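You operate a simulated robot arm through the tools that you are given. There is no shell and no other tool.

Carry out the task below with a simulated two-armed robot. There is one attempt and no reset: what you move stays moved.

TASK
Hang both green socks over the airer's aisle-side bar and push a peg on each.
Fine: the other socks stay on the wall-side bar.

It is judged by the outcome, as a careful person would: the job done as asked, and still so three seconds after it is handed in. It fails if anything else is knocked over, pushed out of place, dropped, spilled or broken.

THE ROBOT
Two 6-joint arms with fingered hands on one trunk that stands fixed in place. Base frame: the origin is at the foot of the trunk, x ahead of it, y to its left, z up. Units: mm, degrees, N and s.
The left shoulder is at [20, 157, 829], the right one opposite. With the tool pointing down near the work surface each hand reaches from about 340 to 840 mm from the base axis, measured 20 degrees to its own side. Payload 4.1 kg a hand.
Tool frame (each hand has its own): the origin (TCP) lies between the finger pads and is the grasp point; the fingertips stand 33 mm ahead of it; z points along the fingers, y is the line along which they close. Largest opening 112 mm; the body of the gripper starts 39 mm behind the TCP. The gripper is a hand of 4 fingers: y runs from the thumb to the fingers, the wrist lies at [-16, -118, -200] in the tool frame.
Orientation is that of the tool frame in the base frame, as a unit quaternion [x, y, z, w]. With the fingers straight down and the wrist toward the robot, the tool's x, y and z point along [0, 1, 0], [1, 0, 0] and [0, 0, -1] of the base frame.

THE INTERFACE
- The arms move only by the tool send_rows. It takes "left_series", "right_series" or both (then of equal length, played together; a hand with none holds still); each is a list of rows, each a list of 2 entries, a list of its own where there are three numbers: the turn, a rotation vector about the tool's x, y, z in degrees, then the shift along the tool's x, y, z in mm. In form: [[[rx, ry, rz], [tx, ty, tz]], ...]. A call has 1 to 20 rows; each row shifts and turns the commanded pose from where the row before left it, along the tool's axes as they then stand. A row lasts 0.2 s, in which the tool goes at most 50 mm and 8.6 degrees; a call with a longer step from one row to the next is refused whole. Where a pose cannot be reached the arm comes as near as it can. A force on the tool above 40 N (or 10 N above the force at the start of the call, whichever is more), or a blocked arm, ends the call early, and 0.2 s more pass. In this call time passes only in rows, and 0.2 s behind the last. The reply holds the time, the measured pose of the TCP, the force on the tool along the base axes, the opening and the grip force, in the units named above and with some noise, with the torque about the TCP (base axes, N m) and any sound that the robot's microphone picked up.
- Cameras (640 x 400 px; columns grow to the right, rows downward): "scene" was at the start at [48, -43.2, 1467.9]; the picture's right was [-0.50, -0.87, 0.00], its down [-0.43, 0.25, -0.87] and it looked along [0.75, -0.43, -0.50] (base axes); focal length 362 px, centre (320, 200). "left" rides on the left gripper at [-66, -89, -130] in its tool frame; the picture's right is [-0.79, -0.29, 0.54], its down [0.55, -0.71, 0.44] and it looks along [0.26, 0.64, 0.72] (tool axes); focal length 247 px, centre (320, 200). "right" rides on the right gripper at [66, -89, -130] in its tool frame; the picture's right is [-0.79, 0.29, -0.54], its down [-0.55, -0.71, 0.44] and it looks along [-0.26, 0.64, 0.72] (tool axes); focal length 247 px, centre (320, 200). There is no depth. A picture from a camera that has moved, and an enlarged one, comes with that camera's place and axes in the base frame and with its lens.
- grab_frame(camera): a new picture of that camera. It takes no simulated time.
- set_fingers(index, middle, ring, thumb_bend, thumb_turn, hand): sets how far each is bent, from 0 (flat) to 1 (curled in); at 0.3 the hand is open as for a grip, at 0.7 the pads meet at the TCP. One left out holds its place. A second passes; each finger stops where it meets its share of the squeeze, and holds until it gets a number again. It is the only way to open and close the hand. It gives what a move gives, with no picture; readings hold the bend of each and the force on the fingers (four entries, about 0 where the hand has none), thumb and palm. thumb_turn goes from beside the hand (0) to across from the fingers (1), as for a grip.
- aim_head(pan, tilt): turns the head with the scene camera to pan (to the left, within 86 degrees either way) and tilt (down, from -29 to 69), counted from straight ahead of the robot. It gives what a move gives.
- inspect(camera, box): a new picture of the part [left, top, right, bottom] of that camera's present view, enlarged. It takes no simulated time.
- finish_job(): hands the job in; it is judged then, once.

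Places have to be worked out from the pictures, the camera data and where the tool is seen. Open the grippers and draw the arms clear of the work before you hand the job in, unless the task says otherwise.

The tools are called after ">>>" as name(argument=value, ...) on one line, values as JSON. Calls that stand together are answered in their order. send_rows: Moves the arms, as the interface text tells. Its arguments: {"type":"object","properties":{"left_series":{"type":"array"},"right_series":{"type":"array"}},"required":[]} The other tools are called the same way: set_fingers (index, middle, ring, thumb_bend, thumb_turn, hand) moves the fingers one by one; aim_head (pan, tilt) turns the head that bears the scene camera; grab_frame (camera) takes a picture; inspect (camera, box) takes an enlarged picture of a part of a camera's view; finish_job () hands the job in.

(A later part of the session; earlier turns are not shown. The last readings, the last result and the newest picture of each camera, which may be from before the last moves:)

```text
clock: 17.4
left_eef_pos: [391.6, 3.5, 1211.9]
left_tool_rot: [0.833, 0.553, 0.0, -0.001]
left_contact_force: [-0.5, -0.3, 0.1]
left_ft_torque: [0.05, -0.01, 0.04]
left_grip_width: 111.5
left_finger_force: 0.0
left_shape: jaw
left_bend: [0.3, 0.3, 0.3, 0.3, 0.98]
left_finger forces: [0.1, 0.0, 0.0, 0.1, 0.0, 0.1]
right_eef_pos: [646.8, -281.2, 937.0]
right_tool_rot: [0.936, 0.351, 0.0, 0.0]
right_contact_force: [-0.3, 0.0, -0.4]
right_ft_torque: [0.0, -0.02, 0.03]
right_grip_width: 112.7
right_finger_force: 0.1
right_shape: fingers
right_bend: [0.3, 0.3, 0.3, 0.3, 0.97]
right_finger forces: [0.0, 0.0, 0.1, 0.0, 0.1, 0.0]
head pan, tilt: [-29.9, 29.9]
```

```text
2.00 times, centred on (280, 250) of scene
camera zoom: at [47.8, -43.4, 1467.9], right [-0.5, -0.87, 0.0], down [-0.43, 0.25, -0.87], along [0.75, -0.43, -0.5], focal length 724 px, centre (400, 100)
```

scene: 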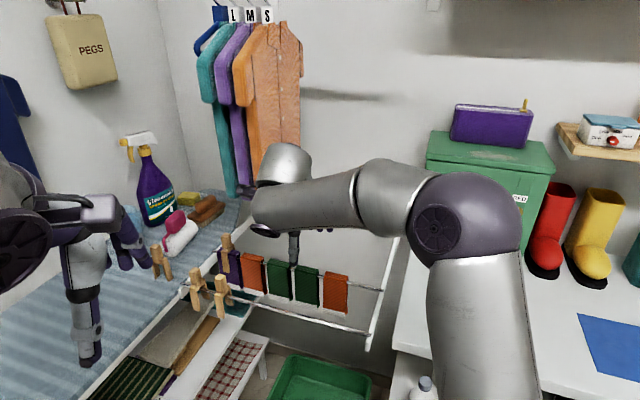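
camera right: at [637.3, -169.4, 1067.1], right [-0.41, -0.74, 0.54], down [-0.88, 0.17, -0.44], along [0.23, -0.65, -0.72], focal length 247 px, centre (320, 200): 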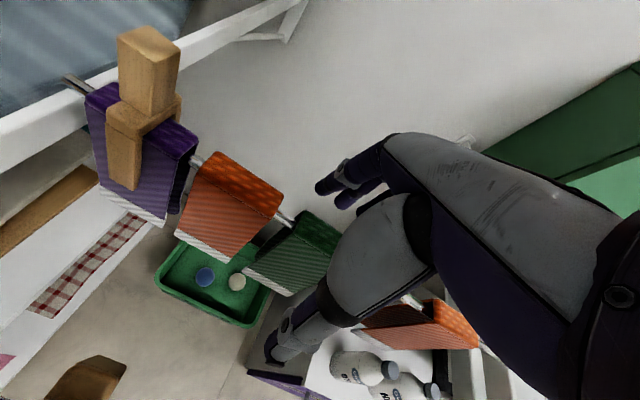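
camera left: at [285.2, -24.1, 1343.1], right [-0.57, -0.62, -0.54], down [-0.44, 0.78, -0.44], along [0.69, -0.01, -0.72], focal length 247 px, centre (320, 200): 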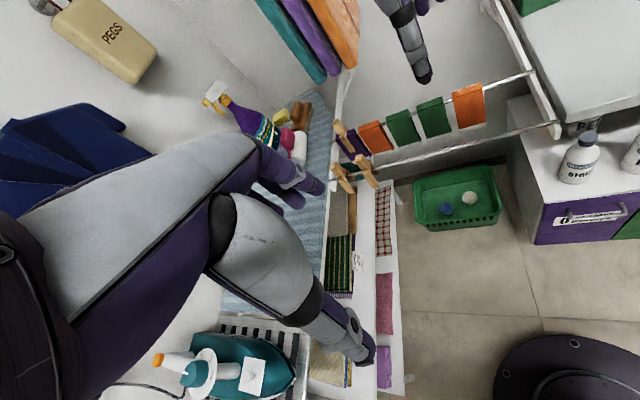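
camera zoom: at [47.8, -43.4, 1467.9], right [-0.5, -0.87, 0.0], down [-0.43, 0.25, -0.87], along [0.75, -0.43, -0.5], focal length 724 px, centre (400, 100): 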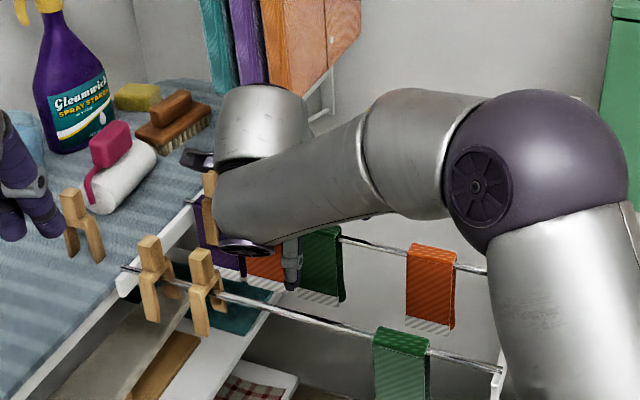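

The TCP is at b≈301 and the sock spans about 275–327, so it is centred, and no forces register. I close on it.

>>> set_fingers(hand="right", index=0.7, middle=0.7, ring=0.7, thumb_bend=0.7)

>>> send_rows(right_series=[[[0, 0, 0], [0, 1, -6]], [[0, 0, 0], [0, 0, -8]], [[0, 0, 0], [0, 0, -8]], [[0, 0, 0], [0, 0, -5]]])

>>> grab_frame(camera="right")

>>> inspect(camera="left", box=[320, 0, 560, 200])

```text
clock: 18.4
left_eef_pos: [393.6, 2.0, 1213.3]
left_tool_rot: [0.833, 0.553, 0.0, -0.001]
left_contact_force: [1.4, 0.1, 0.5]
left_ft_torque: [-0.01, -0.04, 0.01]
left_grip_width: 111.8
left_finger_force: 0.1
left_shape: jaw
left_bend: [0.3, 0.3, 0.3, 0.3, 0.98]
left_finger forces: [0.1, 0.0, 0.1, 0.0, 0.1, 0.0]
right_eef_pos: [646.9, -279.8, 937.0]
right_tool_rot: [0.936, 0.351, 0.0, 0.0]
right_contact_force: [3.5, -4.0, -0.6]
right_ft_torque: [-0.05, -0.11, 0.14]
right_grip_width: 18.0
right_finger_force: 9.4
right_shape: fingers
right_bend: [0.65, 0.66, 0.67, 0.65, 0.97]
right_finger forces: [4.2, 4.5, 3.2, 0.0, 6.7, 0.1]
head pan, tilt: [-29.9, 29.9]
```

```text
clock: 19.4
left_eef_pos: [392.2, 2.5, 1211.3]
left_tool_rot: [0.833, 0.553, 0.0, 0.0]
left_contact_force: [-0.2, 0.5, -0.1]
left_ft_torque: [-0.02, 0.02, -0.02]
left_grip_width: 111.6
left_finger_force: 0.0
left_shape: jaw
left_bend: [0.3, 0.3, 0.3, 0.3, 0.98]
left_finger forces: [0.0, 0.0, 0.0, 0.0, 0.2, 0.1]
right_eef_pos: [648.9, -280.5, 962.1]
right_tool_rot: [0.936, 0.352, 0.0, 0.0]
right_contact_force: [2.0, -3.1, -2.1]
right_ft_torque: [-0.09, -0.14, 0.12]
right_grip_width: 18.4
right_finger_force: 8.5
right_shape: fingers
right_bend: [0.65, 0.66, 0.67, 0.65, 0.97]
right_finger forces: [4.1, 4.2, 2.4, 0.0, 6.6, 0.0]
head pan, tilt: [-29.9, 29.9]
```

```text
taken
camera right: at [638.7, -170.1, 1093.8], right [-0.41, -0.74, 0.54], down [-0.88, 0.17, -0.44], along [0.23, -0.65, -0.72], focal length 247 px, centre (320, 200)
```

right: 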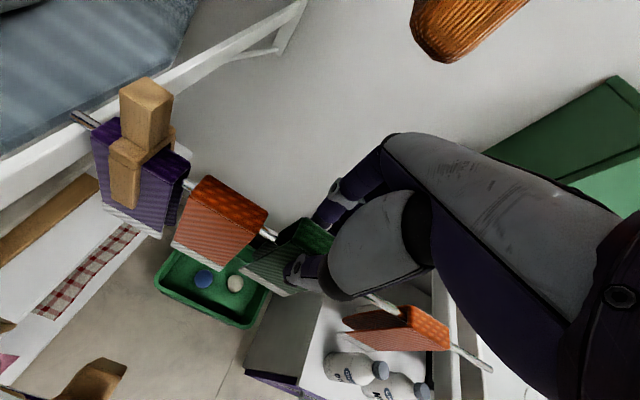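

```text
2.00 times, centred on (440, 100) of left
camera zoom: at [285.7, -24.2, 1343.0], right [-0.57, -0.62, -0.54], down [-0.44, 0.78, -0.44], along [0.69, -0.01, -0.72], focal length 494 px, centre (80, 400)
```

zoom: 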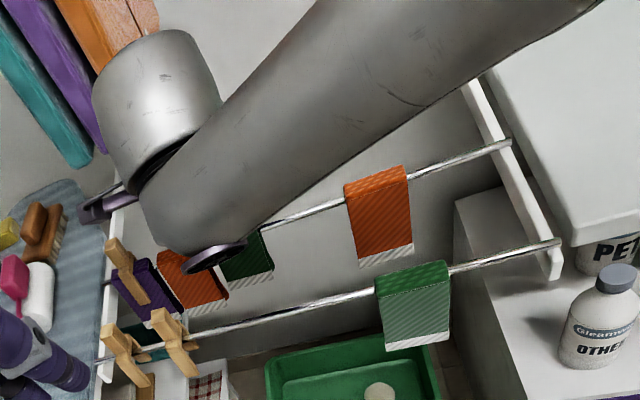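

It's held. Still astride the bar, I slide it about 50 mm toward lower b, away from the shirts, before lifting clear.

>>> send_rows(right_series=[[[0, 0, 0], [-8, 1, -2]], [[0, 0, 0], [-14, 0, 0]], [[0, 0, 0], [-14, 0, 0]], [[0, 0, 0], [-12, 0, -4]], [[0, 0, 0], [0, 0, -14]], [[0, 0, 0], [0, 0, -16]], [[0, 0, 0], [0, 0, -16]], [[0, 0, 0], [0, 0, -16]], [[0, 0, 0], [0, 0, -16]], [[0, 0, 0], [0, 0, -16]], [[0, 0, 0], [0, 0, -7]]])

>>> inspect(camera="right", box=[80, 120, 440, 400])

>>> inspect(camera="left", box=[320, 0, 560, 200])

```text
clock: 21.8
left_eef_pos: [392.0, 1.6, 1211.2]
left_tool_rot: [0.833, 0.554, -0.001, 0.0]
left_contact_force: [-0.6, -0.5, 0.2]
left_ft_torque: [-0.01, 0.04, 0.0]
left_grip_width: 111.5
left_finger_force: 0.1
left_shape: jaw
left_bend: [0.3, 0.3, 0.3, 0.3, 0.98]
left_finger forces: [0.1, 0.1, 0.0, 0.1, 0.1, 0.0]
right_eef_pos: [613.2, -313.9, 1070.9]
right_tool_rot: [0.936, 0.351, -0.001, -0.001]
right_contact_force: [-0.5, 0.6, 1.0]
right_ft_torque: [-0.01, 0.0, 0.0]
right_grip_width: 18.1
right_finger_force: 6.8
right_shape: fingers
right_bend: [0.66, 0.68, 0.69, 0.65, 0.96]
right_finger forces: [4.2, 2.5, 0.6, 0.0, 7.1, 0.0]
head pan, tilt: [-29.9, 29.9]
```

```text
1.43 times, centred on (260, 260) of right
camera zoom: at [602.9, -202.4, 1201.0], right [-0.41, -0.74, 0.54], down [-0.88, 0.17, -0.44], along [0.23, -0.65, -0.72], focal length 353 px, centre (406, 114)
```

zoom: 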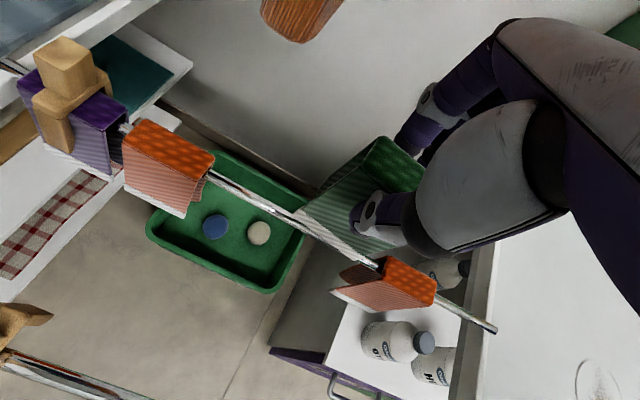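

```text
2.00 times, centred on (440, 100) of left
camera zoom: at [285.6, -24.1, 1343.0], right [-0.57, -0.62, -0.54], down [-0.44, 0.78, -0.44], along [0.69, -0.01, -0.72], focal length 494 px, centre (80, 400)
```

zoom: 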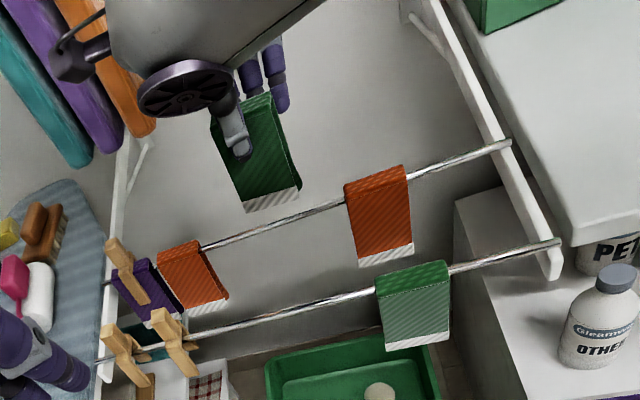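

The second sock is clear of the bar. I carry it to above the aisle bar at b≈264, keeping the measured spacing.

>>> send_rows(right_series=[[[0, 0, 0], [0, -20, 0]], [[0, 0, 0], [2, -25, 0]], [[0, 0, 0], [3, -25, 0]], [[0, 0, 0], [3, -25, 0]], [[0, 0, 0], [2, -26, 0]]])

>>> inspect(camera="right", box=[80, 120, 440, 400])

>>> inspect(camera="left", box=[320, 0, 560, 200])

```text
clock: 23.0
left_eef_pos: [393.1, 1.2, 1211.8]
left_tool_rot: [0.833, 0.554, 0.0, 0.0]
left_contact_force: [-0.3, -0.1, -0.3]
left_ft_torque: [0.03, 0.02, -0.02]
left_grip_width: 111.6
left_finger_force: 0.1
left_shape: jaw
left_bend: [0.3, 0.3, 0.3, 0.3, 0.98]
left_finger forces: [0.1, 0.1, 0.0, 0.1, 0.1, 0.0]
right_eef_pos: [539.5, -214.8, 1070.2]
right_tool_rot: [0.936, 0.352, 0.001, 0.0]
right_contact_force: [0.1, 0.3, -0.1]
right_ft_torque: [0.05, 0.0, 0.03]
right_grip_width: 18.4
right_finger_force: 7.2
right_shape: fingers
right_bend: [0.66, 0.68, 0.69, 0.65, 0.96]
right_finger forces: [4.2, 2.6, 0.5, 0.1, 7.0, 0.0]
head pan, tilt: [-29.9, 29.9]
```

```text
1.43 times, centred on (260, 260) of right
camera zoom: at [529.7, -103.8, 1201.1], right [-0.41, -0.74, 0.54], down [-0.88, 0.17, -0.44], along [0.23, -0.65, -0.72], focal length 353 px, centre (406, 114)
```

zoom: 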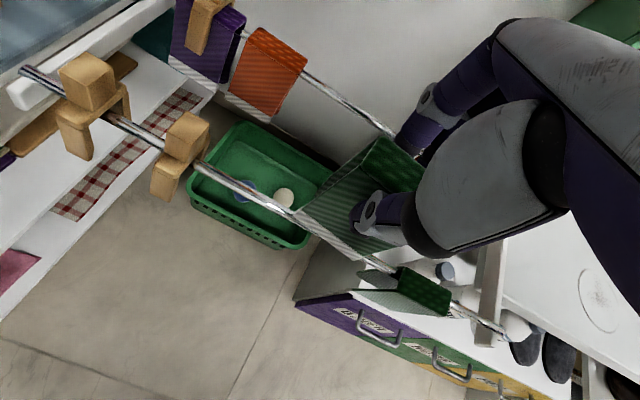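

```text
2.00 times, centred on (440, 100) of left
camera zoom: at [285.7, -24.2, 1343.0], right [-0.57, -0.62, -0.54], down [-0.44, 0.78, -0.44], along [0.69, -0.01, -0.72], focal length 494 px, centre (80, 400)
```

zoom: 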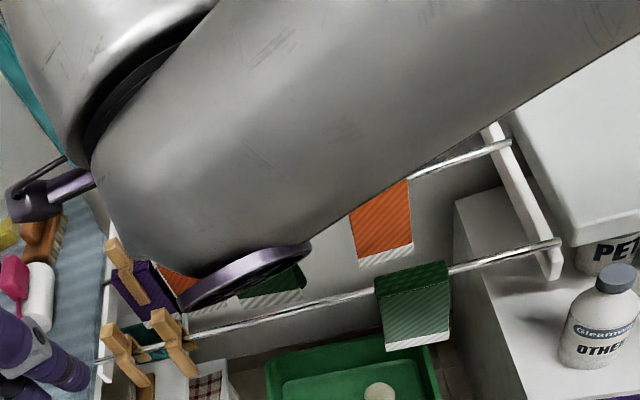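

The aisle bar passes at (288,≈211) in the view, versus 212–215 for a well-centred slot. I nudge 1.5 mm wallward while lowering to just after the legs reach the bar, then check.

>>> send_rows(right_series=[[[0, 0, 0], [0, 1.5, 10]], [[0, 0, 0], [0, 0, 12]], [[0, 0, 0], [0, 0, 12]], [[0, 0, 0], [0, 0, 10]], [[0, 0, 0], [0, 0, 10]]])

>>> inspect(camera="right", box=[220, 180, 360, 320])

>>> inspect(camera="left", box=[320, 0, 560, 200])

>>> inspect(camera="scene", box=[180, 200, 380, 350])

```text
clock: 24.2
left_eef_pos: [392.0, 2.1, 1212.0]
left_tool_rot: [0.833, 0.554, 0.001, 0.001]
left_contact_force: [0.7, -0.4, 0.1]
left_ft_torque: [-0.02, 0.01, 0.03]
left_grip_width: 111.8
left_finger_force: 0.0
left_shape: jaw
left_bend: [0.3, 0.3, 0.3, 0.3, 0.98]
left_finger forces: [0.0, 0.0, 0.1, 0.0, 0.1, 0.0]
right_eef_pos: [542.2, -216.1, 1016.9]
right_tool_rot: [0.936, 0.352, 0.0, 0.0]
right_contact_force: [-0.2, -1.0, -0.2]
right_ft_torque: [-0.05, -0.03, 0.04]
right_grip_width: 18.0
right_finger_force: 7.2
right_shape: fingers
right_bend: [0.66, 0.68, 0.69, 0.65, 0.96]
right_finger forces: [4.2, 2.8, 0.5, 0.1, 7.1, 0.1]
head pan, tilt: [-29.9, 29.9]
```

```text
2.86 times, centred on (290, 250) of right
camera zoom: at [531.7, -105.3, 1146.7], right [-0.41, -0.74, 0.54], down [-0.88, 0.17, -0.44], along [0.23, -0.65, -0.72], focal length 706 px, centre (406, 57)
```

zoom: 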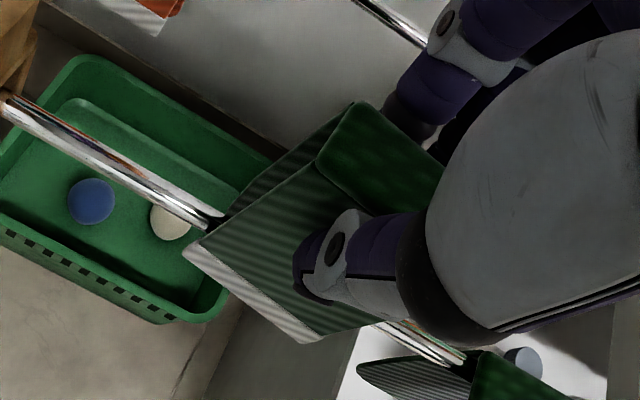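

```text
2.00 times, centred on (440, 100) of left
camera zoom: at [285.5, -24.0, 1343.1], right [-0.57, -0.62, -0.54], down [-0.44, 0.78, -0.44], along [0.69, -0.01, -0.72], focal length 494 px, centre (80, 400)
```

zoom: 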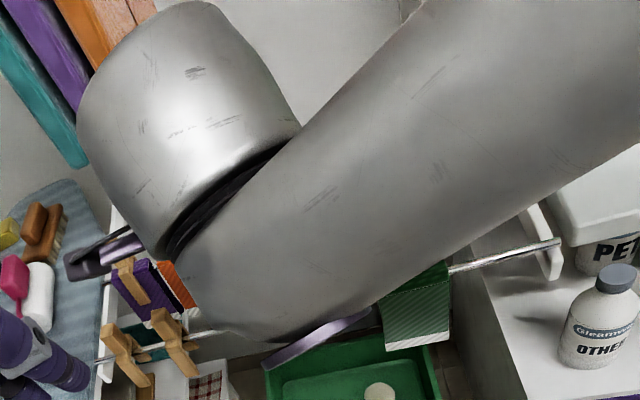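

```text
2.67 times, centred on (280, 275) of scene
camera zoom: at [48.0, -43.2, 1467.9], right [-0.5, -0.87, 0.0], down [-0.43, 0.25, -0.87], along [0.75, -0.43, -0.5], focal length 965 px, centre (427, 0)
```

zoom: 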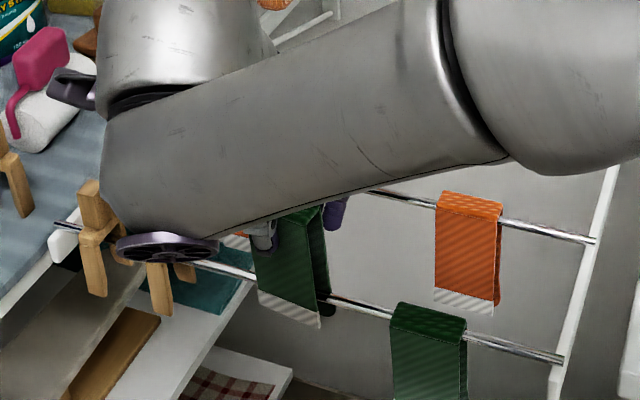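

Both legs straddle the bar (scene view: front leg in front, back leg behind). I lower the remaining ~78 mm.

>>> send_rows(right_series=[[[0, 0, 0], [0, 0, 14]], [[0, 0, 0], [0, 0, 16]], [[0, 0, 0], [0, 0, 16]], [[0, 0, 0], [0, 0, 16]], [[0, 0, 0], [0, 0, 10]], [[0, 0, 0], [0, 0, 6]]])

>>> inspect(camera="right", box=[80, 120, 440, 400])

>>> inspect(camera="scene", box=[180, 200, 380, 350])

```text
clock: 25.6
left_eef_pos: [391.6, 2.4, 1211.8]
left_tool_rot: [0.833, 0.553, -0.001, 0.001]
left_contact_force: [-0.1, -0.2, -0.6]
left_ft_torque: [0.0, -0.01, 0.0]
left_grip_width: 111.6
left_finger_force: 0.1
left_shape: jaw
left_bend: [0.3, 0.3, 0.3, 0.3, 0.98]
left_finger forces: [0.0, 0.1, 0.0, 0.0, 0.0, 0.0]
right_eef_pos: [541.2, -217.2, 938.0]
right_tool_rot: [0.936, 0.352, 0.0, 0.0]
right_contact_force: [2.1, -2.6, 1.2]
right_ft_torque: [-0.11, -0.02, 0.1]
right_grip_width: 18.5
right_finger_force: 9.1
right_shape: fingers
right_bend: [0.65, 0.67, 0.68, 0.65, 0.97]
right_finger forces: [4.0, 4.1, 2.7, 0.0, 6.6, 0.0]
head pan, tilt: [-29.9, 29.9]
```

```text
1.43 times, centred on (260, 260) of right
camera zoom: at [531.9, -105.8, 1068.9], right [-0.41, -0.74, 0.54], down [-0.88, 0.17, -0.44], along [0.23, -0.65, -0.72], focal length 353 px, centre (406, 114)
```

zoom: 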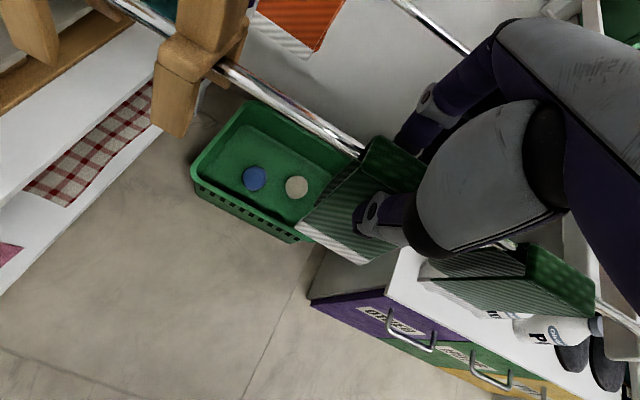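

```text
2.67 times, centred on (280, 275) of scene
camera zoom: at [48.0, -43.3, 1467.9], right [-0.5, -0.87, 0.0], down [-0.43, 0.25, -0.87], along [0.75, -0.43, -0.5], focal length 965 px, centre (427, 0)
```

zoom: 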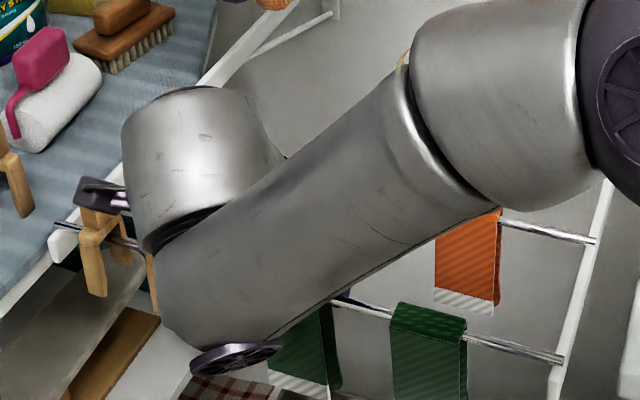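

It's seated the same way as the first (1.2 N up). I lower 2 mm, open, and raise the hand straight up.

>>> send_rows(right_series=[[[0, 0, 0], [0, 0.5, 2]]])

>>> set_fingers(hand="right", index=0.3, middle=0.3, ring=0.3, thumb_bend=0.3)

>>> send_rows(right_series=[[[0, 0, 0], [0, 0, -15]], [[0, 0, 0], [0, 0, -30]], [[0, 0, 0], [0, 0, -35]], [[0, 0, 0], [0, 0, -40]], [[0, 0, 0], [0, 0, -40]]])

>>> grab_frame(camera="right")

>>> inspect(camera="left", box=[320, 0, 560, 200])

>>> inspect(camera="scene", box=[140, 190, 420, 390])

```text
clock: 26.0
left_eef_pos: [392.0, 2.9, 1212.8]
left_tool_rot: [0.833, 0.554, 0.001, -0.001]
left_contact_force: [-0.5, 0.3, 0.3]
left_ft_torque: [-0.01, -0.01, 0.0]
left_grip_width: 111.4
left_finger_force: 0.2
left_shape: jaw
left_bend: [0.3, 0.3, 0.3, 0.3, 0.98]
left_finger forces: [0.2, 0.1, 0.1, 0.0, 0.0, 0.0]
right_eef_pos: [542.2, -216.5, 937.2]
right_tool_rot: [0.936, 0.352, 0.0, 0.0]
right_contact_force: [2.5, -2.0, 3.5]
right_ft_torque: [-0.02, -0.05, 0.04]
right_grip_width: 17.8
right_finger_force: 8.7
right_shape: fingers
right_bend: [0.65, 0.67, 0.68, 0.65, 0.97]
right_finger forces: [4.2, 3.8, 2.3, 0.0, 6.8, 0.1]
head pan, tilt: [-29.9, 29.9]
```

```text
clock: 27.0
left_eef_pos: [392.5, 2.4, 1212.0]
left_tool_rot: [0.833, 0.554, 0.0, 0.001]
left_contact_force: [0.3, -0.9, 0.4]
left_ft_torque: [0.03, 0.01, 0.02]
left_grip_width: 111.6
left_finger_force: 0.2
left_shape: jaw
left_bend: [0.3, 0.3, 0.3, 0.3, 0.98]
left_finger forces: [0.1, 0.0, 0.0, 0.0, 0.1, 0.0]
right_eef_pos: [542.9, -217.0, 936.0]
right_tool_rot: [0.936, 0.352, 0.0, 0.0]
right_contact_force: [0.1, 0.4, -0.3]
right_ft_torque: [0.01, -0.02, 0.0]
right_grip_width: 112.3
right_finger_force: 0.1
right_shape: fingers
right_bend: [0.3, 0.3, 0.3, 0.3, 0.97]
right_finger forces: [0.0, 0.0, 0.0, 0.1, 0.0, 0.0]
head pan, tilt: [-29.9, 29.9]
```

```text
clock: 28.2
left_eef_pos: [392.6, 2.9, 1212.3]
left_tool_rot: [0.833, 0.554, -0.001, 0.0]
left_contact_force: [0.3, -0.2, -0.2]
left_ft_torque: [0.0, -0.01, 0.0]
left_grip_width: 111.5
left_finger_force: 0.1
left_shape: jaw
left_bend: [0.3, 0.3, 0.3, 0.3, 0.98]
left_finger forces: [0.1, 0.0, 0.0, 0.1, 0.0, 0.0]
right_eef_pos: [540.8, -216.4, 1096.2]
right_tool_rot: [0.936, 0.352, 0.0, 0.0]
right_contact_force: [0.3, -0.9, 0.4]
right_ft_torque: [-0.01, 0.03, 0.0]
right_grip_width: 112.7
right_finger_force: 0.0
right_shape: fingers
right_bend: [0.3, 0.3, 0.3, 0.3, 0.97]
right_finger forces: [0.0, 0.1, 0.0, 0.0, 0.1, 0.1]
head pan, tilt: [-29.9, 29.9]
```

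```text
taken
camera right: at [531.6, -106.2, 1227.0], right [-0.41, -0.74, 0.54], down [-0.88, 0.17, -0.43], along [0.23, -0.65, -0.72], focal length 247 px, centre (320, 200)
```

right: 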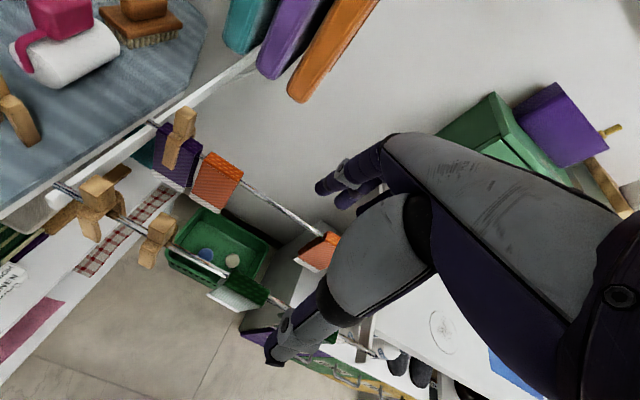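

```text
2.00 times, centred on (440, 100) of left
camera zoom: at [285.7, -24.1, 1343.0], right [-0.57, -0.62, -0.54], down [-0.44, 0.78, -0.44], along [0.69, -0.01, -0.72], focal length 494 px, centre (80, 400)
```

zoom: 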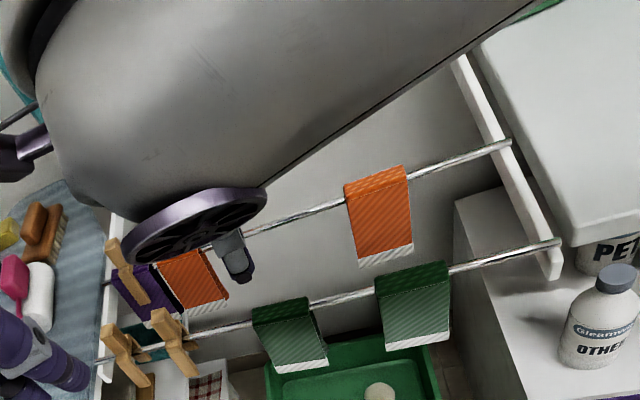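

```text
2.00 times, centred on (280, 290) of scene
camera zoom: at [48.2, -43.3, 1467.9], right [-0.5, -0.87, 0.0], down [-0.43, 0.25, -0.87], along [0.75, -0.43, -0.5], focal length 724 px, centre (400, 20)
```

zoom: 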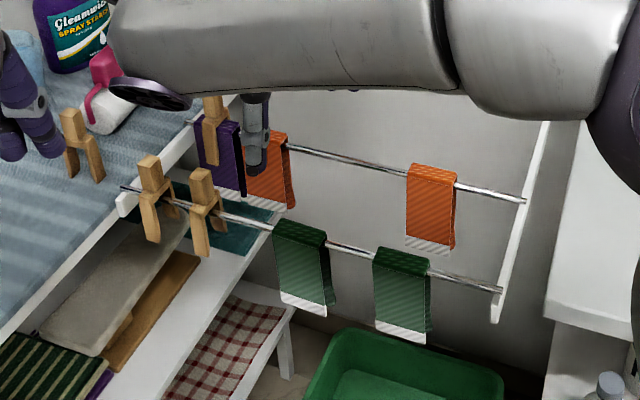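

Both green socks hang on the aisle bar. Now I study the pegs parked at b≈370 and b≈432.

>>> inspect(camera="right", box=[40, 90, 290, 310])

>>> inspect(camera="left", box=[320, 100, 480, 220])

>>> inspect(camera="scene", box=[170, 240, 300, 350])

```text
1.82 times, centred on (165, 200) of right
camera zoom: at [531.6, -106.2, 1227.0], right [-0.41, -0.74, 0.54], down [-0.88, 0.17, -0.43], along [0.23, -0.65, -0.72], focal length 449 px, centre (602, 200)
```

zoom: 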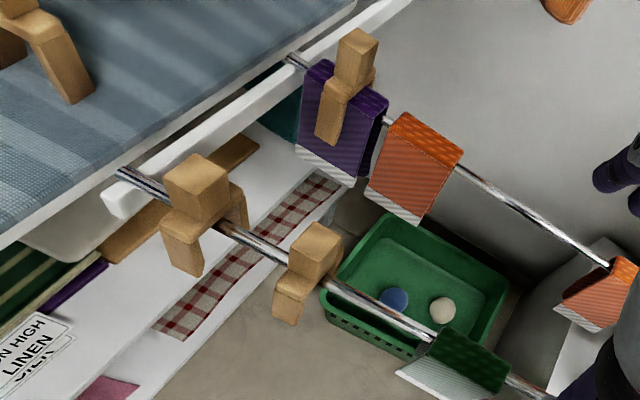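

```text
3.33 times, centred on (400, 160) of left
camera zoom: at [285.7, -24.1, 1343.0], right [-0.57, -0.62, -0.54], down [-0.44, 0.78, -0.44], along [0.69, -0.01, -0.72], focal length 823 px, centre (53, 333)
```

zoom: 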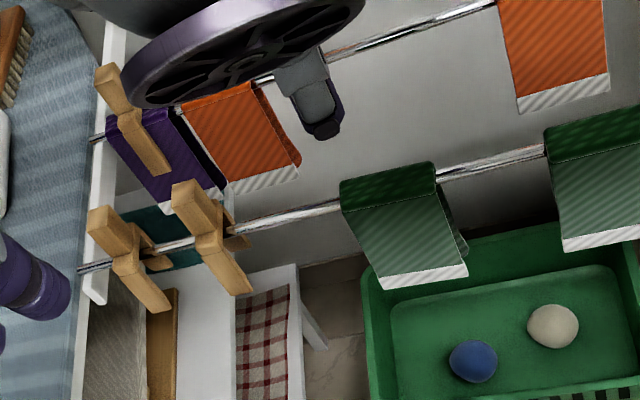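

```text
3.64 times, centred on (235, 295) of scene
camera zoom: at [48.2, -43.3, 1467.9], right [-0.5, -0.87, 0.0], down [-0.43, 0.25, -0.87], along [0.75, -0.43, -0.5], focal length 1316 px, centre (629, -146)
```

zoom: 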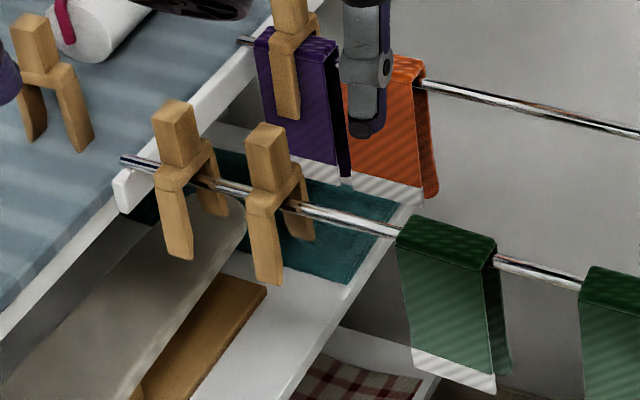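

Peg heads: peg 2 is at b≈374, n≈521, top z≈972; peg 1 is at b≈432, n≈520. Before reaching over there, I draw the left hand back ~70 mm for clearance and move the right hand above peg 2.

>>> send_rows(left_series=[[[0, 0, 0], [4.5, -23.6, 0]], [[0, 0, 0], [4.5, -23.6, 0]], [[0, 0, 0], [4.5, -23.6, 0]], [[0, 0, 0], [0, 0, 0]], [[0, 0, 0], [0, 0, 0]], [[0, 0, 0], [0, 0, 0]]], right_series=[[[0, 0, 0], [0, 0, 0]], [[0, 0, 0], [10, 0, 0]], [[0, 0, 0], [20, 0, 0]], [[0, 0, 0], [30, 1, 0]], [[0, 0, 0], [30, 1, 0]], [[0, 0, 0], [20, 0, 0]]])

>>> grab_frame(camera="right")

>>> grab_frame(camera="left")

>>> grab_frame(camera="scene")

```text
clock: 29.6
left_eef_pos: [331.9, 41.1, 1212.5]
left_tool_rot: [0.833, 0.554, -0.001, 0.0]
left_contact_force: [0.3, 0.4, 0.3]
left_ft_torque: [0.0, -0.03, 0.03]
left_grip_width: 111.7
left_finger_force: 0.1
left_shape: jaw
left_bend: [0.3, 0.3, 0.3, 0.3, 0.98]
left_finger forces: [0.0, 0.0, 0.1, 0.1, 0.0, 0.0]
right_eef_pos: [624.9, -146.1, 1096.0]
right_tool_rot: [0.936, 0.352, 0.001, 0.0]
right_contact_force: [-0.2, 0.2, 0.0]
right_ft_torque: [0.04, -0.01, 0.01]
right_grip_width: 112.2
right_finger_force: 0.1
right_shape: fingers
right_bend: [0.3, 0.3, 0.3, 0.3, 0.97]
right_finger forces: [0.0, 0.0, 0.1, 0.0, 0.1, 0.0]
head pan, tilt: [-29.9, 29.9]
```

```text
taken
camera right: at [616.0, -35.4, 1226.9], right [-0.41, -0.74, 0.54], down [-0.88, 0.17, -0.44], along [0.23, -0.65, -0.72], focal length 247 px, centre (320, 200)
```

right: 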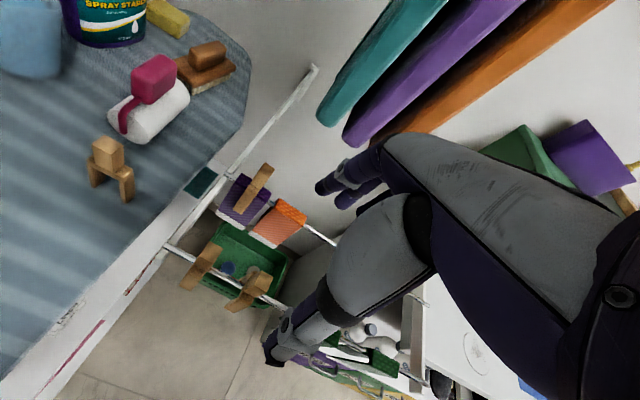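

```text
taken
camera left: at [225.7, 15.4, 1343.1], right [-0.57, -0.62, -0.54], down [-0.44, 0.78, -0.44], along [0.69, -0.01, -0.72], focal length 247 px, centre (320, 200)
```

left: 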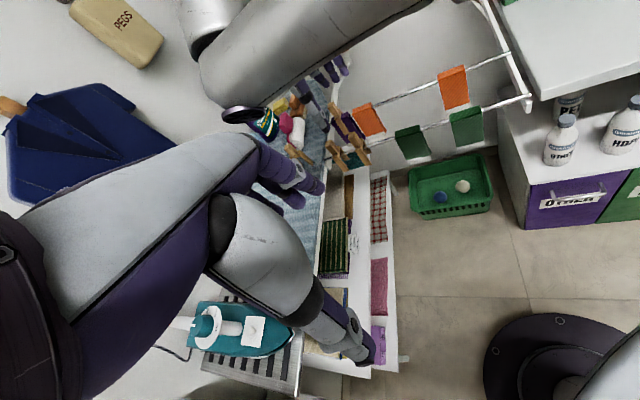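

```text
taken
```

scene: 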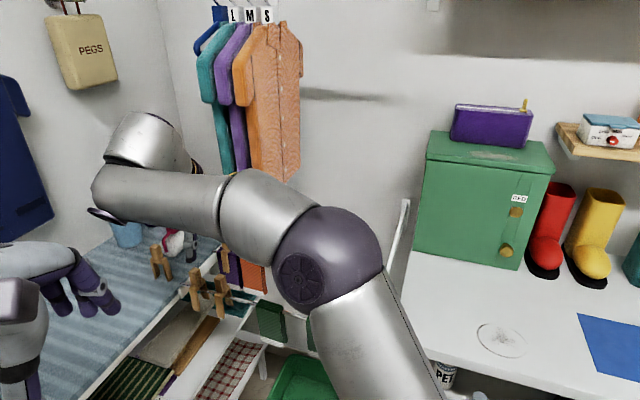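

The TCP is above peg 2 at b≈373.6, n≈521.7. I zoom in to check alignment before descending.

>>> inspect(camera="right", box=[150, 150, 310, 350])

>>> inspect(camera="left", box=[320, 60, 520, 200])

```text
2.00 times, centred on (230, 250) of right
camera zoom: at [616.0, -35.4, 1226.9], right [-0.41, -0.74, 0.54], down [-0.88, 0.17, -0.44], along [0.23, -0.65, -0.72], focal length 494 px, centre (500, 100)
```

zoom: 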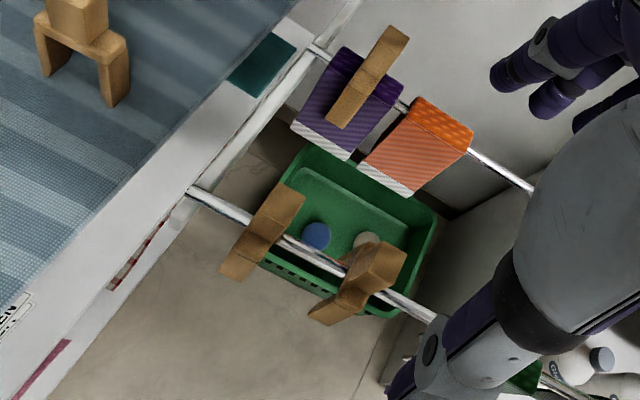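

```text
2.86 times, centred on (420, 130) of left
camera zoom: at [225.7, 15.4, 1343.1], right [-0.57, -0.62, -0.54], down [-0.44, 0.78, -0.44], along [0.69, -0.01, -0.72], focal length 706 px, centre (34, 400)
```

zoom: 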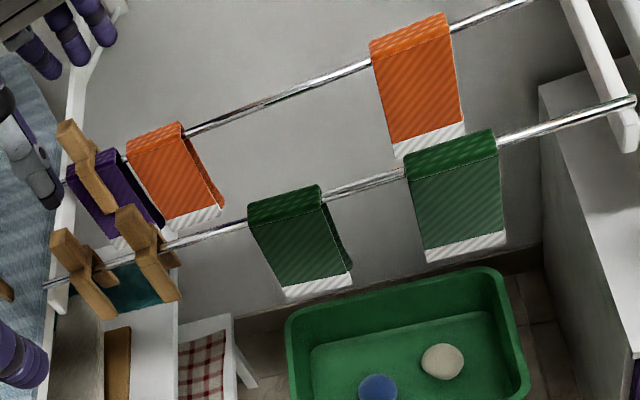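

Aligned: peg 2's head is at b≈374, n≈522. I descend to z≈966 with the open hand around the head.

>>> send_rows(right_series=[[[0, 0, 0], [0, 0, 30]], [[0, 0, 0], [0, 0, 35]], [[0, 0, 0], [0, 0, 35]], [[0, 0, 0], [0, 0, 20]], [[0, 0, 0], [0, 0, 10]]])

>>> inspect(camera="right", box=[100, 100, 440, 400])

>>> inspect(camera="left", box=[320, 60, 520, 200])

>>> inspect(camera="scene", box=[140, 190, 340, 350])

```text
clock: 30.8
left_eef_pos: [333.3, 42.6, 1212.5]
left_tool_rot: [0.833, 0.553, 0.0, 0.001]
left_contact_force: [1.0, -0.6, 0.0]
left_ft_torque: [-0.01, 0.0, 0.0]
left_grip_width: 111.9
left_finger_force: 0.2
left_shape: jaw
left_bend: [0.3, 0.3, 0.3, 0.3, 0.98]
left_finger forces: [0.0, 0.0, 0.1, 0.0, 0.0, 0.0]
right_eef_pos: [626.1, -145.8, 965.4]
right_tool_rot: [0.936, 0.352, 0.0, 0.0]
right_contact_force: [-0.6, -0.3, -0.4]
right_ft_torque: [-0.02, -0.04, 0.0]
right_grip_width: 112.1
right_finger_force: 0.1
right_shape: fingers
right_bend: [0.3, 0.3, 0.3, 0.3, 0.97]
right_finger forces: [0.1, 0.1, 0.0, 0.0, 0.0, 0.1]
head pan, tilt: [-29.9, 29.9]
```

```text
1.33 times, centred on (270, 250) of right
camera zoom: at [616.4, -34.8, 1096.5], right [-0.41, -0.74, 0.54], down [-0.88, 0.17, -0.44], along [0.23, -0.65, -0.72], focal length 329 px, centre (387, 133)
```

zoom: 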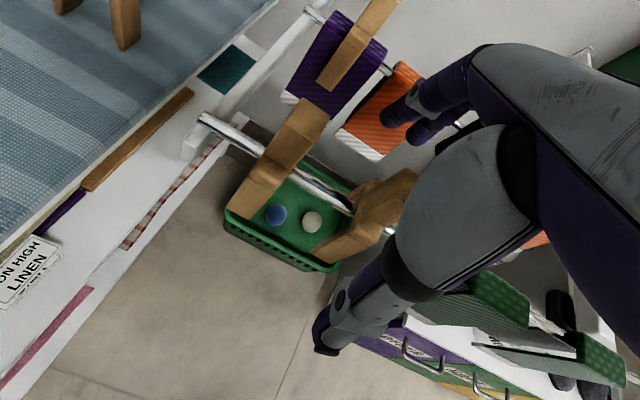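

```text
2.86 times, centred on (420, 130) of left
camera zoom: at [226.0, 15.6, 1343.0], right [-0.57, -0.62, -0.54], down [-0.44, 0.78, -0.44], along [0.69, -0.01, -0.72], focal length 706 px, centre (34, 400)
```

zoom: 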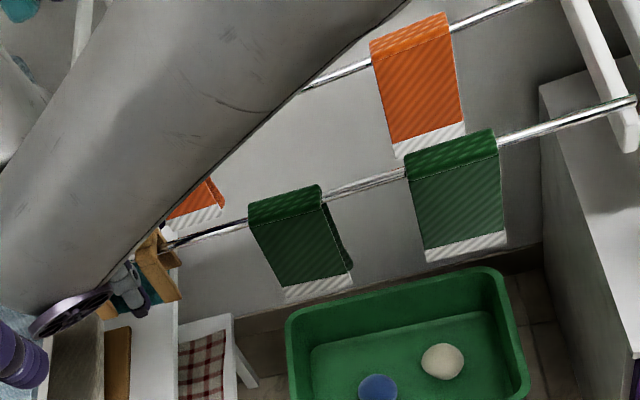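

```text
2.50 times, centred on (240, 270) of scene
camera zoom: at [47.9, -43.2, 1467.9], right [-0.5, -0.87, 0.0], down [-0.43, 0.25, -0.87], along [0.75, -0.43, -0.5], focal length 905 px, centre (520, 25)
```

zoom: 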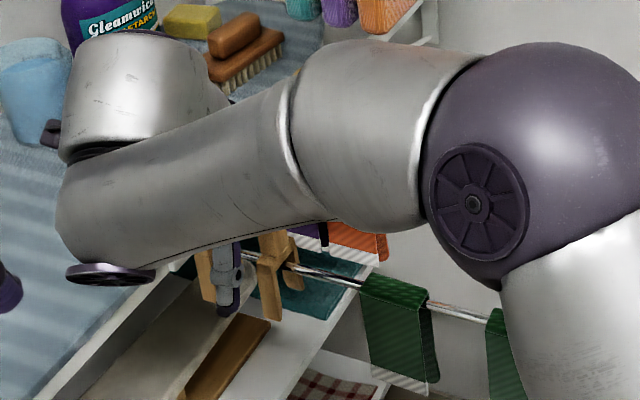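

The head is right at the TCP. I close only the middle finger and thumb on it, keeping the outer fingers open.

>>> set_fingers(hand="right", middle=0.7, thumb_bend=0.7)

>>> inspect(camera="right", box=[220, 100, 440, 320])

>>> inspect(camera="left", box=[320, 100, 420, 200])

>>> inspect(camera="scene", box=[170, 240, 300, 350])

```text
clock: 31.8
left_eef_pos: [333.4, 42.2, 1211.9]
left_tool_rot: [0.833, 0.553, 0.0, 0.0]
left_contact_force: [-0.3, -0.3, 0.2]
left_ft_torque: [0.03, -0.01, 0.02]
left_grip_width: 111.7
left_finger_force: 0.2
left_shape: jaw
left_bend: [0.3, 0.3, 0.3, 0.3, 0.98]
left_finger forces: [0.0, 0.1, 0.0, 0.0, 0.0, 0.0]
right_eef_pos: [626.5, -145.7, 966.8]
right_tool_rot: [0.936, 0.352, 0.0, 0.0]
right_contact_force: [0.1, -0.4, -0.7]
right_ft_torque: [-0.01, 0.04, 0.01]
right_grip_width: 69.8
right_finger_force: 8.4
right_shape: fingers
right_bend: [0.3, 0.63, 0.3, 0.63, 0.96]
right_finger forces: [0.0, 8.5, 0.0, 0.1, 8.5, 0.0]
head pan, tilt: [-29.9, 29.9]
```

```text
1.82 times, centred on (330, 210) of right
camera zoom: at [616.5, -34.9, 1096.8], right [-0.41, -0.74, 0.54], down [-0.88, 0.17, -0.44], along [0.23, -0.65, -0.72], focal length 449 px, centre (302, 182)
```

zoom: 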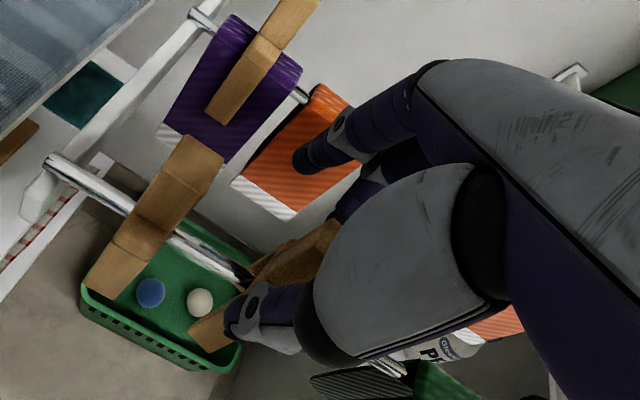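

```text
4.00 times, centred on (370, 150) of left
camera zoom: at [226.0, 15.6, 1343.0], right [-0.57, -0.62, -0.54], down [-0.44, 0.78, -0.44], along [0.69, -0.01, -0.72], focal length 988 px, centre (120, 400)
```

zoom: 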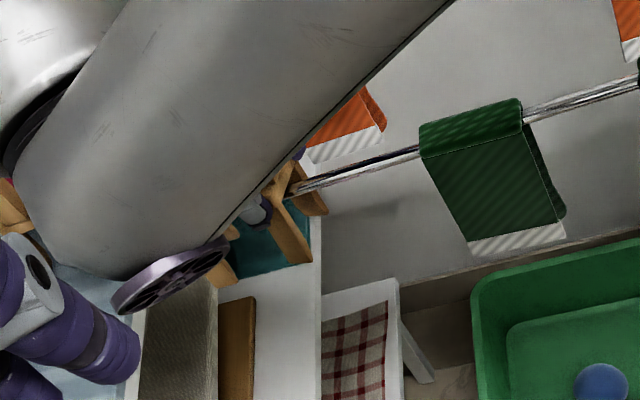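

```text
3.64 times, centred on (235, 295) of scene
camera zoom: at [48.0, -43.2, 1467.9], right [-0.5, -0.87, 0.0], down [-0.43, 0.25, -0.87], along [0.75, -0.43, -0.5], focal length 1316 px, centre (629, -146)
```

zoom: 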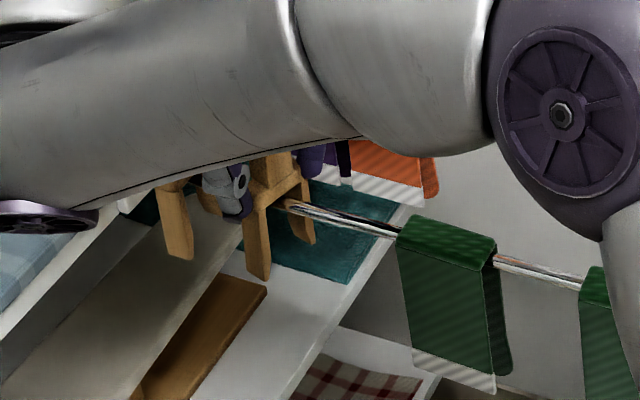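

Middle finger and thumb hold the head (8.5 N). I pull up gently.

>>> send_rows(right_series=[[[0, 0, 0], [0, 0, -3]], [[0, 0, 0], [0, 0, -4]], [[0, 0, 0], [0, 0, -5]], [[0, 0, 0], [0, 0, -6]]])

>>> inspect(camera="right", box=[160, 100, 440, 340])

>>> inspect(camera="scene", box=[170, 240, 300, 350])

```text
clock: 32.8
left_eef_pos: [332.0, 41.3, 1211.7]
left_tool_rot: [0.833, 0.553, 0.0, -0.001]
left_contact_force: [-0.2, -0.5, 0.4]
left_ft_torque: [0.02, 0.02, -0.02]
left_grip_width: 111.8
left_finger_force: 0.0
left_shape: jaw
left_bend: [0.3, 0.3, 0.3, 0.3, 0.98]
left_finger forces: [0.1, 0.0, 0.0, 0.0, 0.0, 0.0]
right_eef_pos: [626.3, -146.7, 985.5]
right_tool_rot: [0.936, 0.352, 0.0, 0.0]
right_contact_force: [-0.1, 0.0, -0.9]
right_ft_torque: [-0.05, 0.0, 0.0]
right_grip_width: 69.6
right_finger_force: 7.9
right_shape: fingers
right_bend: [0.3, 0.63, 0.3, 0.63, 0.96]
right_finger forces: [0.1, 8.4, 0.0, 0.0, 8.4, 0.0]
head pan, tilt: [-29.9, 29.9]
```

```text
1.67 times, centred on (300, 220) of right
camera zoom: at [616.6, -35.3, 1115.1], right [-0.41, -0.74, 0.54], down [-0.88, 0.17, -0.44], along [0.23, -0.65, -0.72], focal length 412 px, centre (353, 167)
```

zoom: 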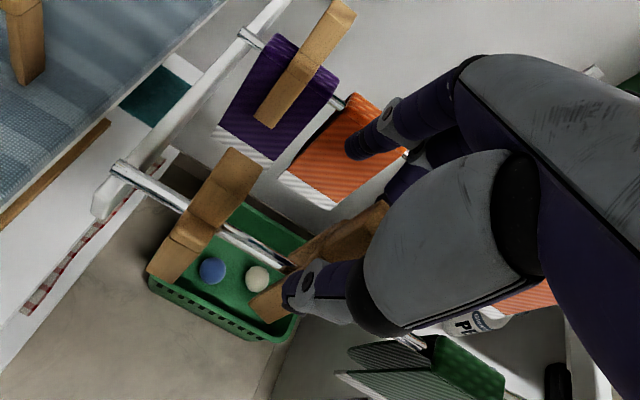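

```text
3.64 times, centred on (235, 295) of scene
camera zoom: at [48.0, -43.2, 1467.9], right [-0.5, -0.87, 0.0], down [-0.43, 0.25, -0.87], along [0.75, -0.43, -0.5], focal length 1316 px, centre (629, -146)
```

zoom: 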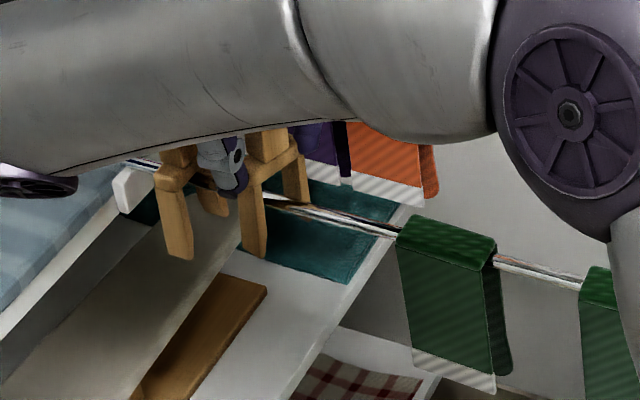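

The peg slides up easily. I raise it clear of the bar and carry it along the bar to above the nearer green sock (b≈264).

>>> send_rows(right_series=[[[0, 0, 0], [0, 0, -14]], [[0, 0, 0], [0, 0, -22]], [[0, 0, 0], [0, 0, -25]], [[0, 0, 0], [0, 0, -25]], [[0, 0, 0], [-10, 0, -5]], [[0, 0, 0], [-25, 0, 0]], [[0, 0, 0], [-30, 0, 0]], [[0, 0, 0], [-30, 0, 0]], [[0, 0, 0], [-15, 0, 0]]])

>>> inspect(camera="right", box=[80, 100, 440, 400])

>>> inspect(camera="left", box=[320, 40, 520, 200])

>>> inspect(camera="scene", box=[170, 200, 370, 360])

```text
clock: 34.8
left_eef_pos: [333.0, 41.3, 1211.8]
left_tool_rot: [0.833, 0.554, 0.0, 0.0]
left_contact_force: [-0.6, 0.0, -1.2]
left_ft_torque: [-0.02, 0.03, -0.01]
left_grip_width: 111.5
left_finger_force: 0.1
left_shape: jaw
left_bend: [0.3, 0.3, 0.3, 0.3, 0.98]
left_finger forces: [0.1, 0.0, 0.0, 0.1, 0.1, 0.0]
right_eef_pos: [543.8, -218.9, 1075.5]
right_tool_rot: [0.936, 0.351, 0.001, 0.0]
right_contact_force: [-1.0, 0.1, -0.4]
right_ft_torque: [-0.04, 0.0, -0.03]
right_grip_width: 69.8
right_finger_force: 8.9
right_shape: fingers
right_bend: [0.3, 0.63, 0.3, 0.63, 0.96]
right_finger forces: [0.0, 8.4, 0.0, 0.0, 8.5, 0.0]
head pan, tilt: [-29.9, 29.9]
```

```text
1.33 times, centred on (260, 250) of right
camera zoom: at [533.8, -108.0, 1205.5], right [-0.41, -0.74, 0.54], down [-0.88, 0.17, -0.44], along [0.23, -0.65, -0.72], focal length 329 px, centre (400, 133)
```

zoom: 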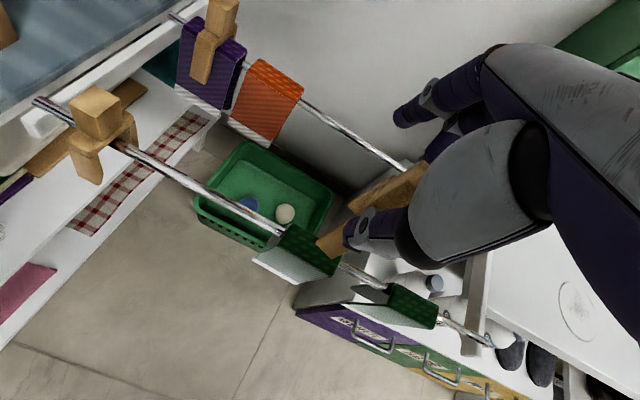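

```text
2.50 times, centred on (420, 120) of left
camera zoom: at [226.2, 15.8, 1343.0], right [-0.57, -0.62, -0.54], down [-0.44, 0.78, -0.44], along [0.69, -0.01, -0.72], focal length 617 px, centre (70, 400)
```

zoom: 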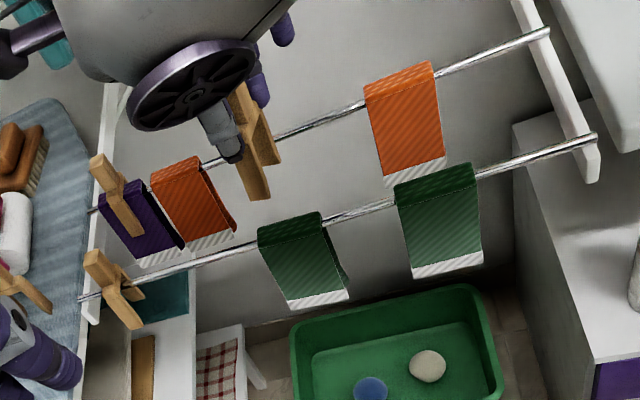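

```text
2.50 times, centred on (270, 280) of scene
camera zoom: at [48.2, -43.0, 1467.9], right [-0.5, -0.87, 0.0], down [-0.43, 0.25, -0.87], along [0.75, -0.43, -0.5], focal length 905 px, centre (445, 0)
```

zoom: 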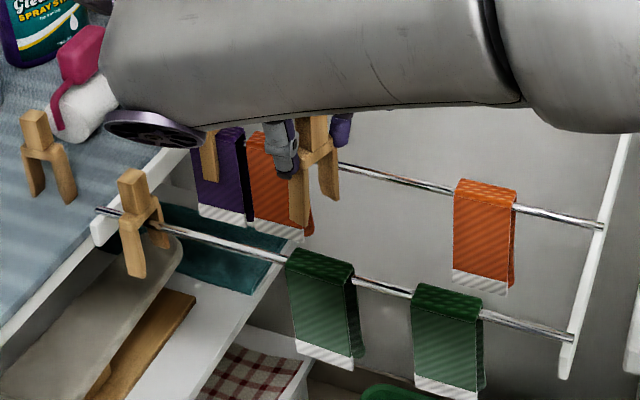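

The peg is over the sock. I zoom in to compare the sock's top with the peg legs.

>>> inspect(camera="right", box=[240, 220, 360, 340])

>>> inspect(camera="scene", box=[230, 220, 330, 330])

>>> inspect(camera="left", box=[370, 60, 490, 180])

```text
3.33 times, centred on (300, 280) of right
camera zoom: at [533.8, -108.0, 1205.5], right [-0.41, -0.74, 0.54], down [-0.88, 0.17, -0.44], along [0.23, -0.65, -0.72], focal length 823 px, centre (387, -67)
```

zoom: 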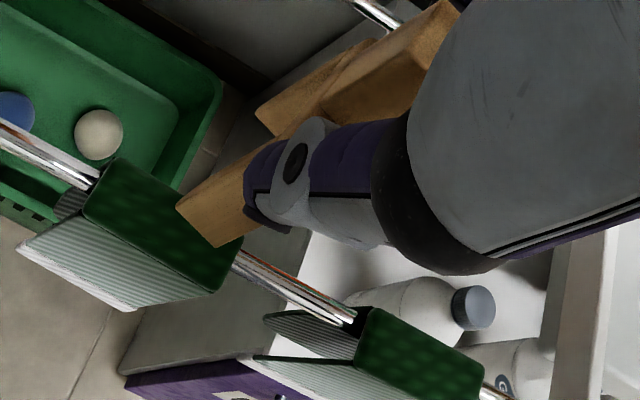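

```text
3.64 times, centred on (280, 275) of scene
camera zoom: at [48.2, -43.0, 1467.9], right [-0.5, -0.87, 0.0], down [-0.43, 0.25, -0.87], along [0.75, -0.43, -0.5], focal length 1316 px, centre (466, -73)
```

zoom: 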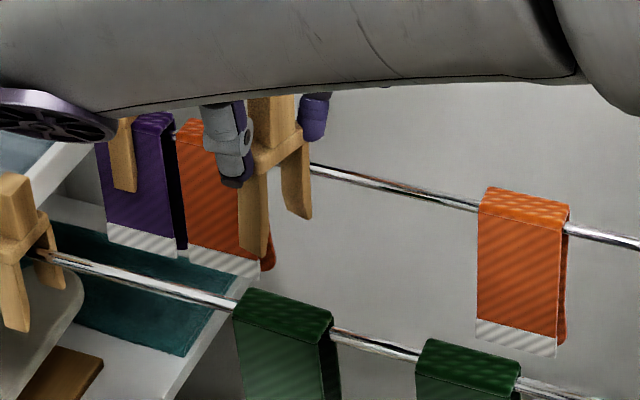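

```text
3.33 times, centred on (430, 120) of left
camera zoom: at [226.2, 15.8, 1343.0], right [-0.57, -0.62, -0.54], down [-0.44, 0.78, -0.44], along [0.69, -0.01, -0.72], focal length 823 px, centre (-47, 467)
```

zoom: 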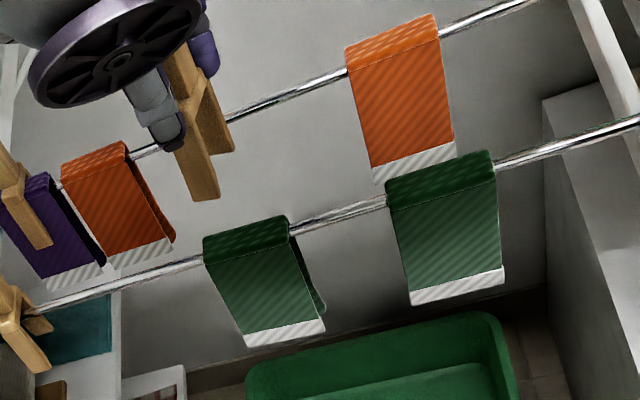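

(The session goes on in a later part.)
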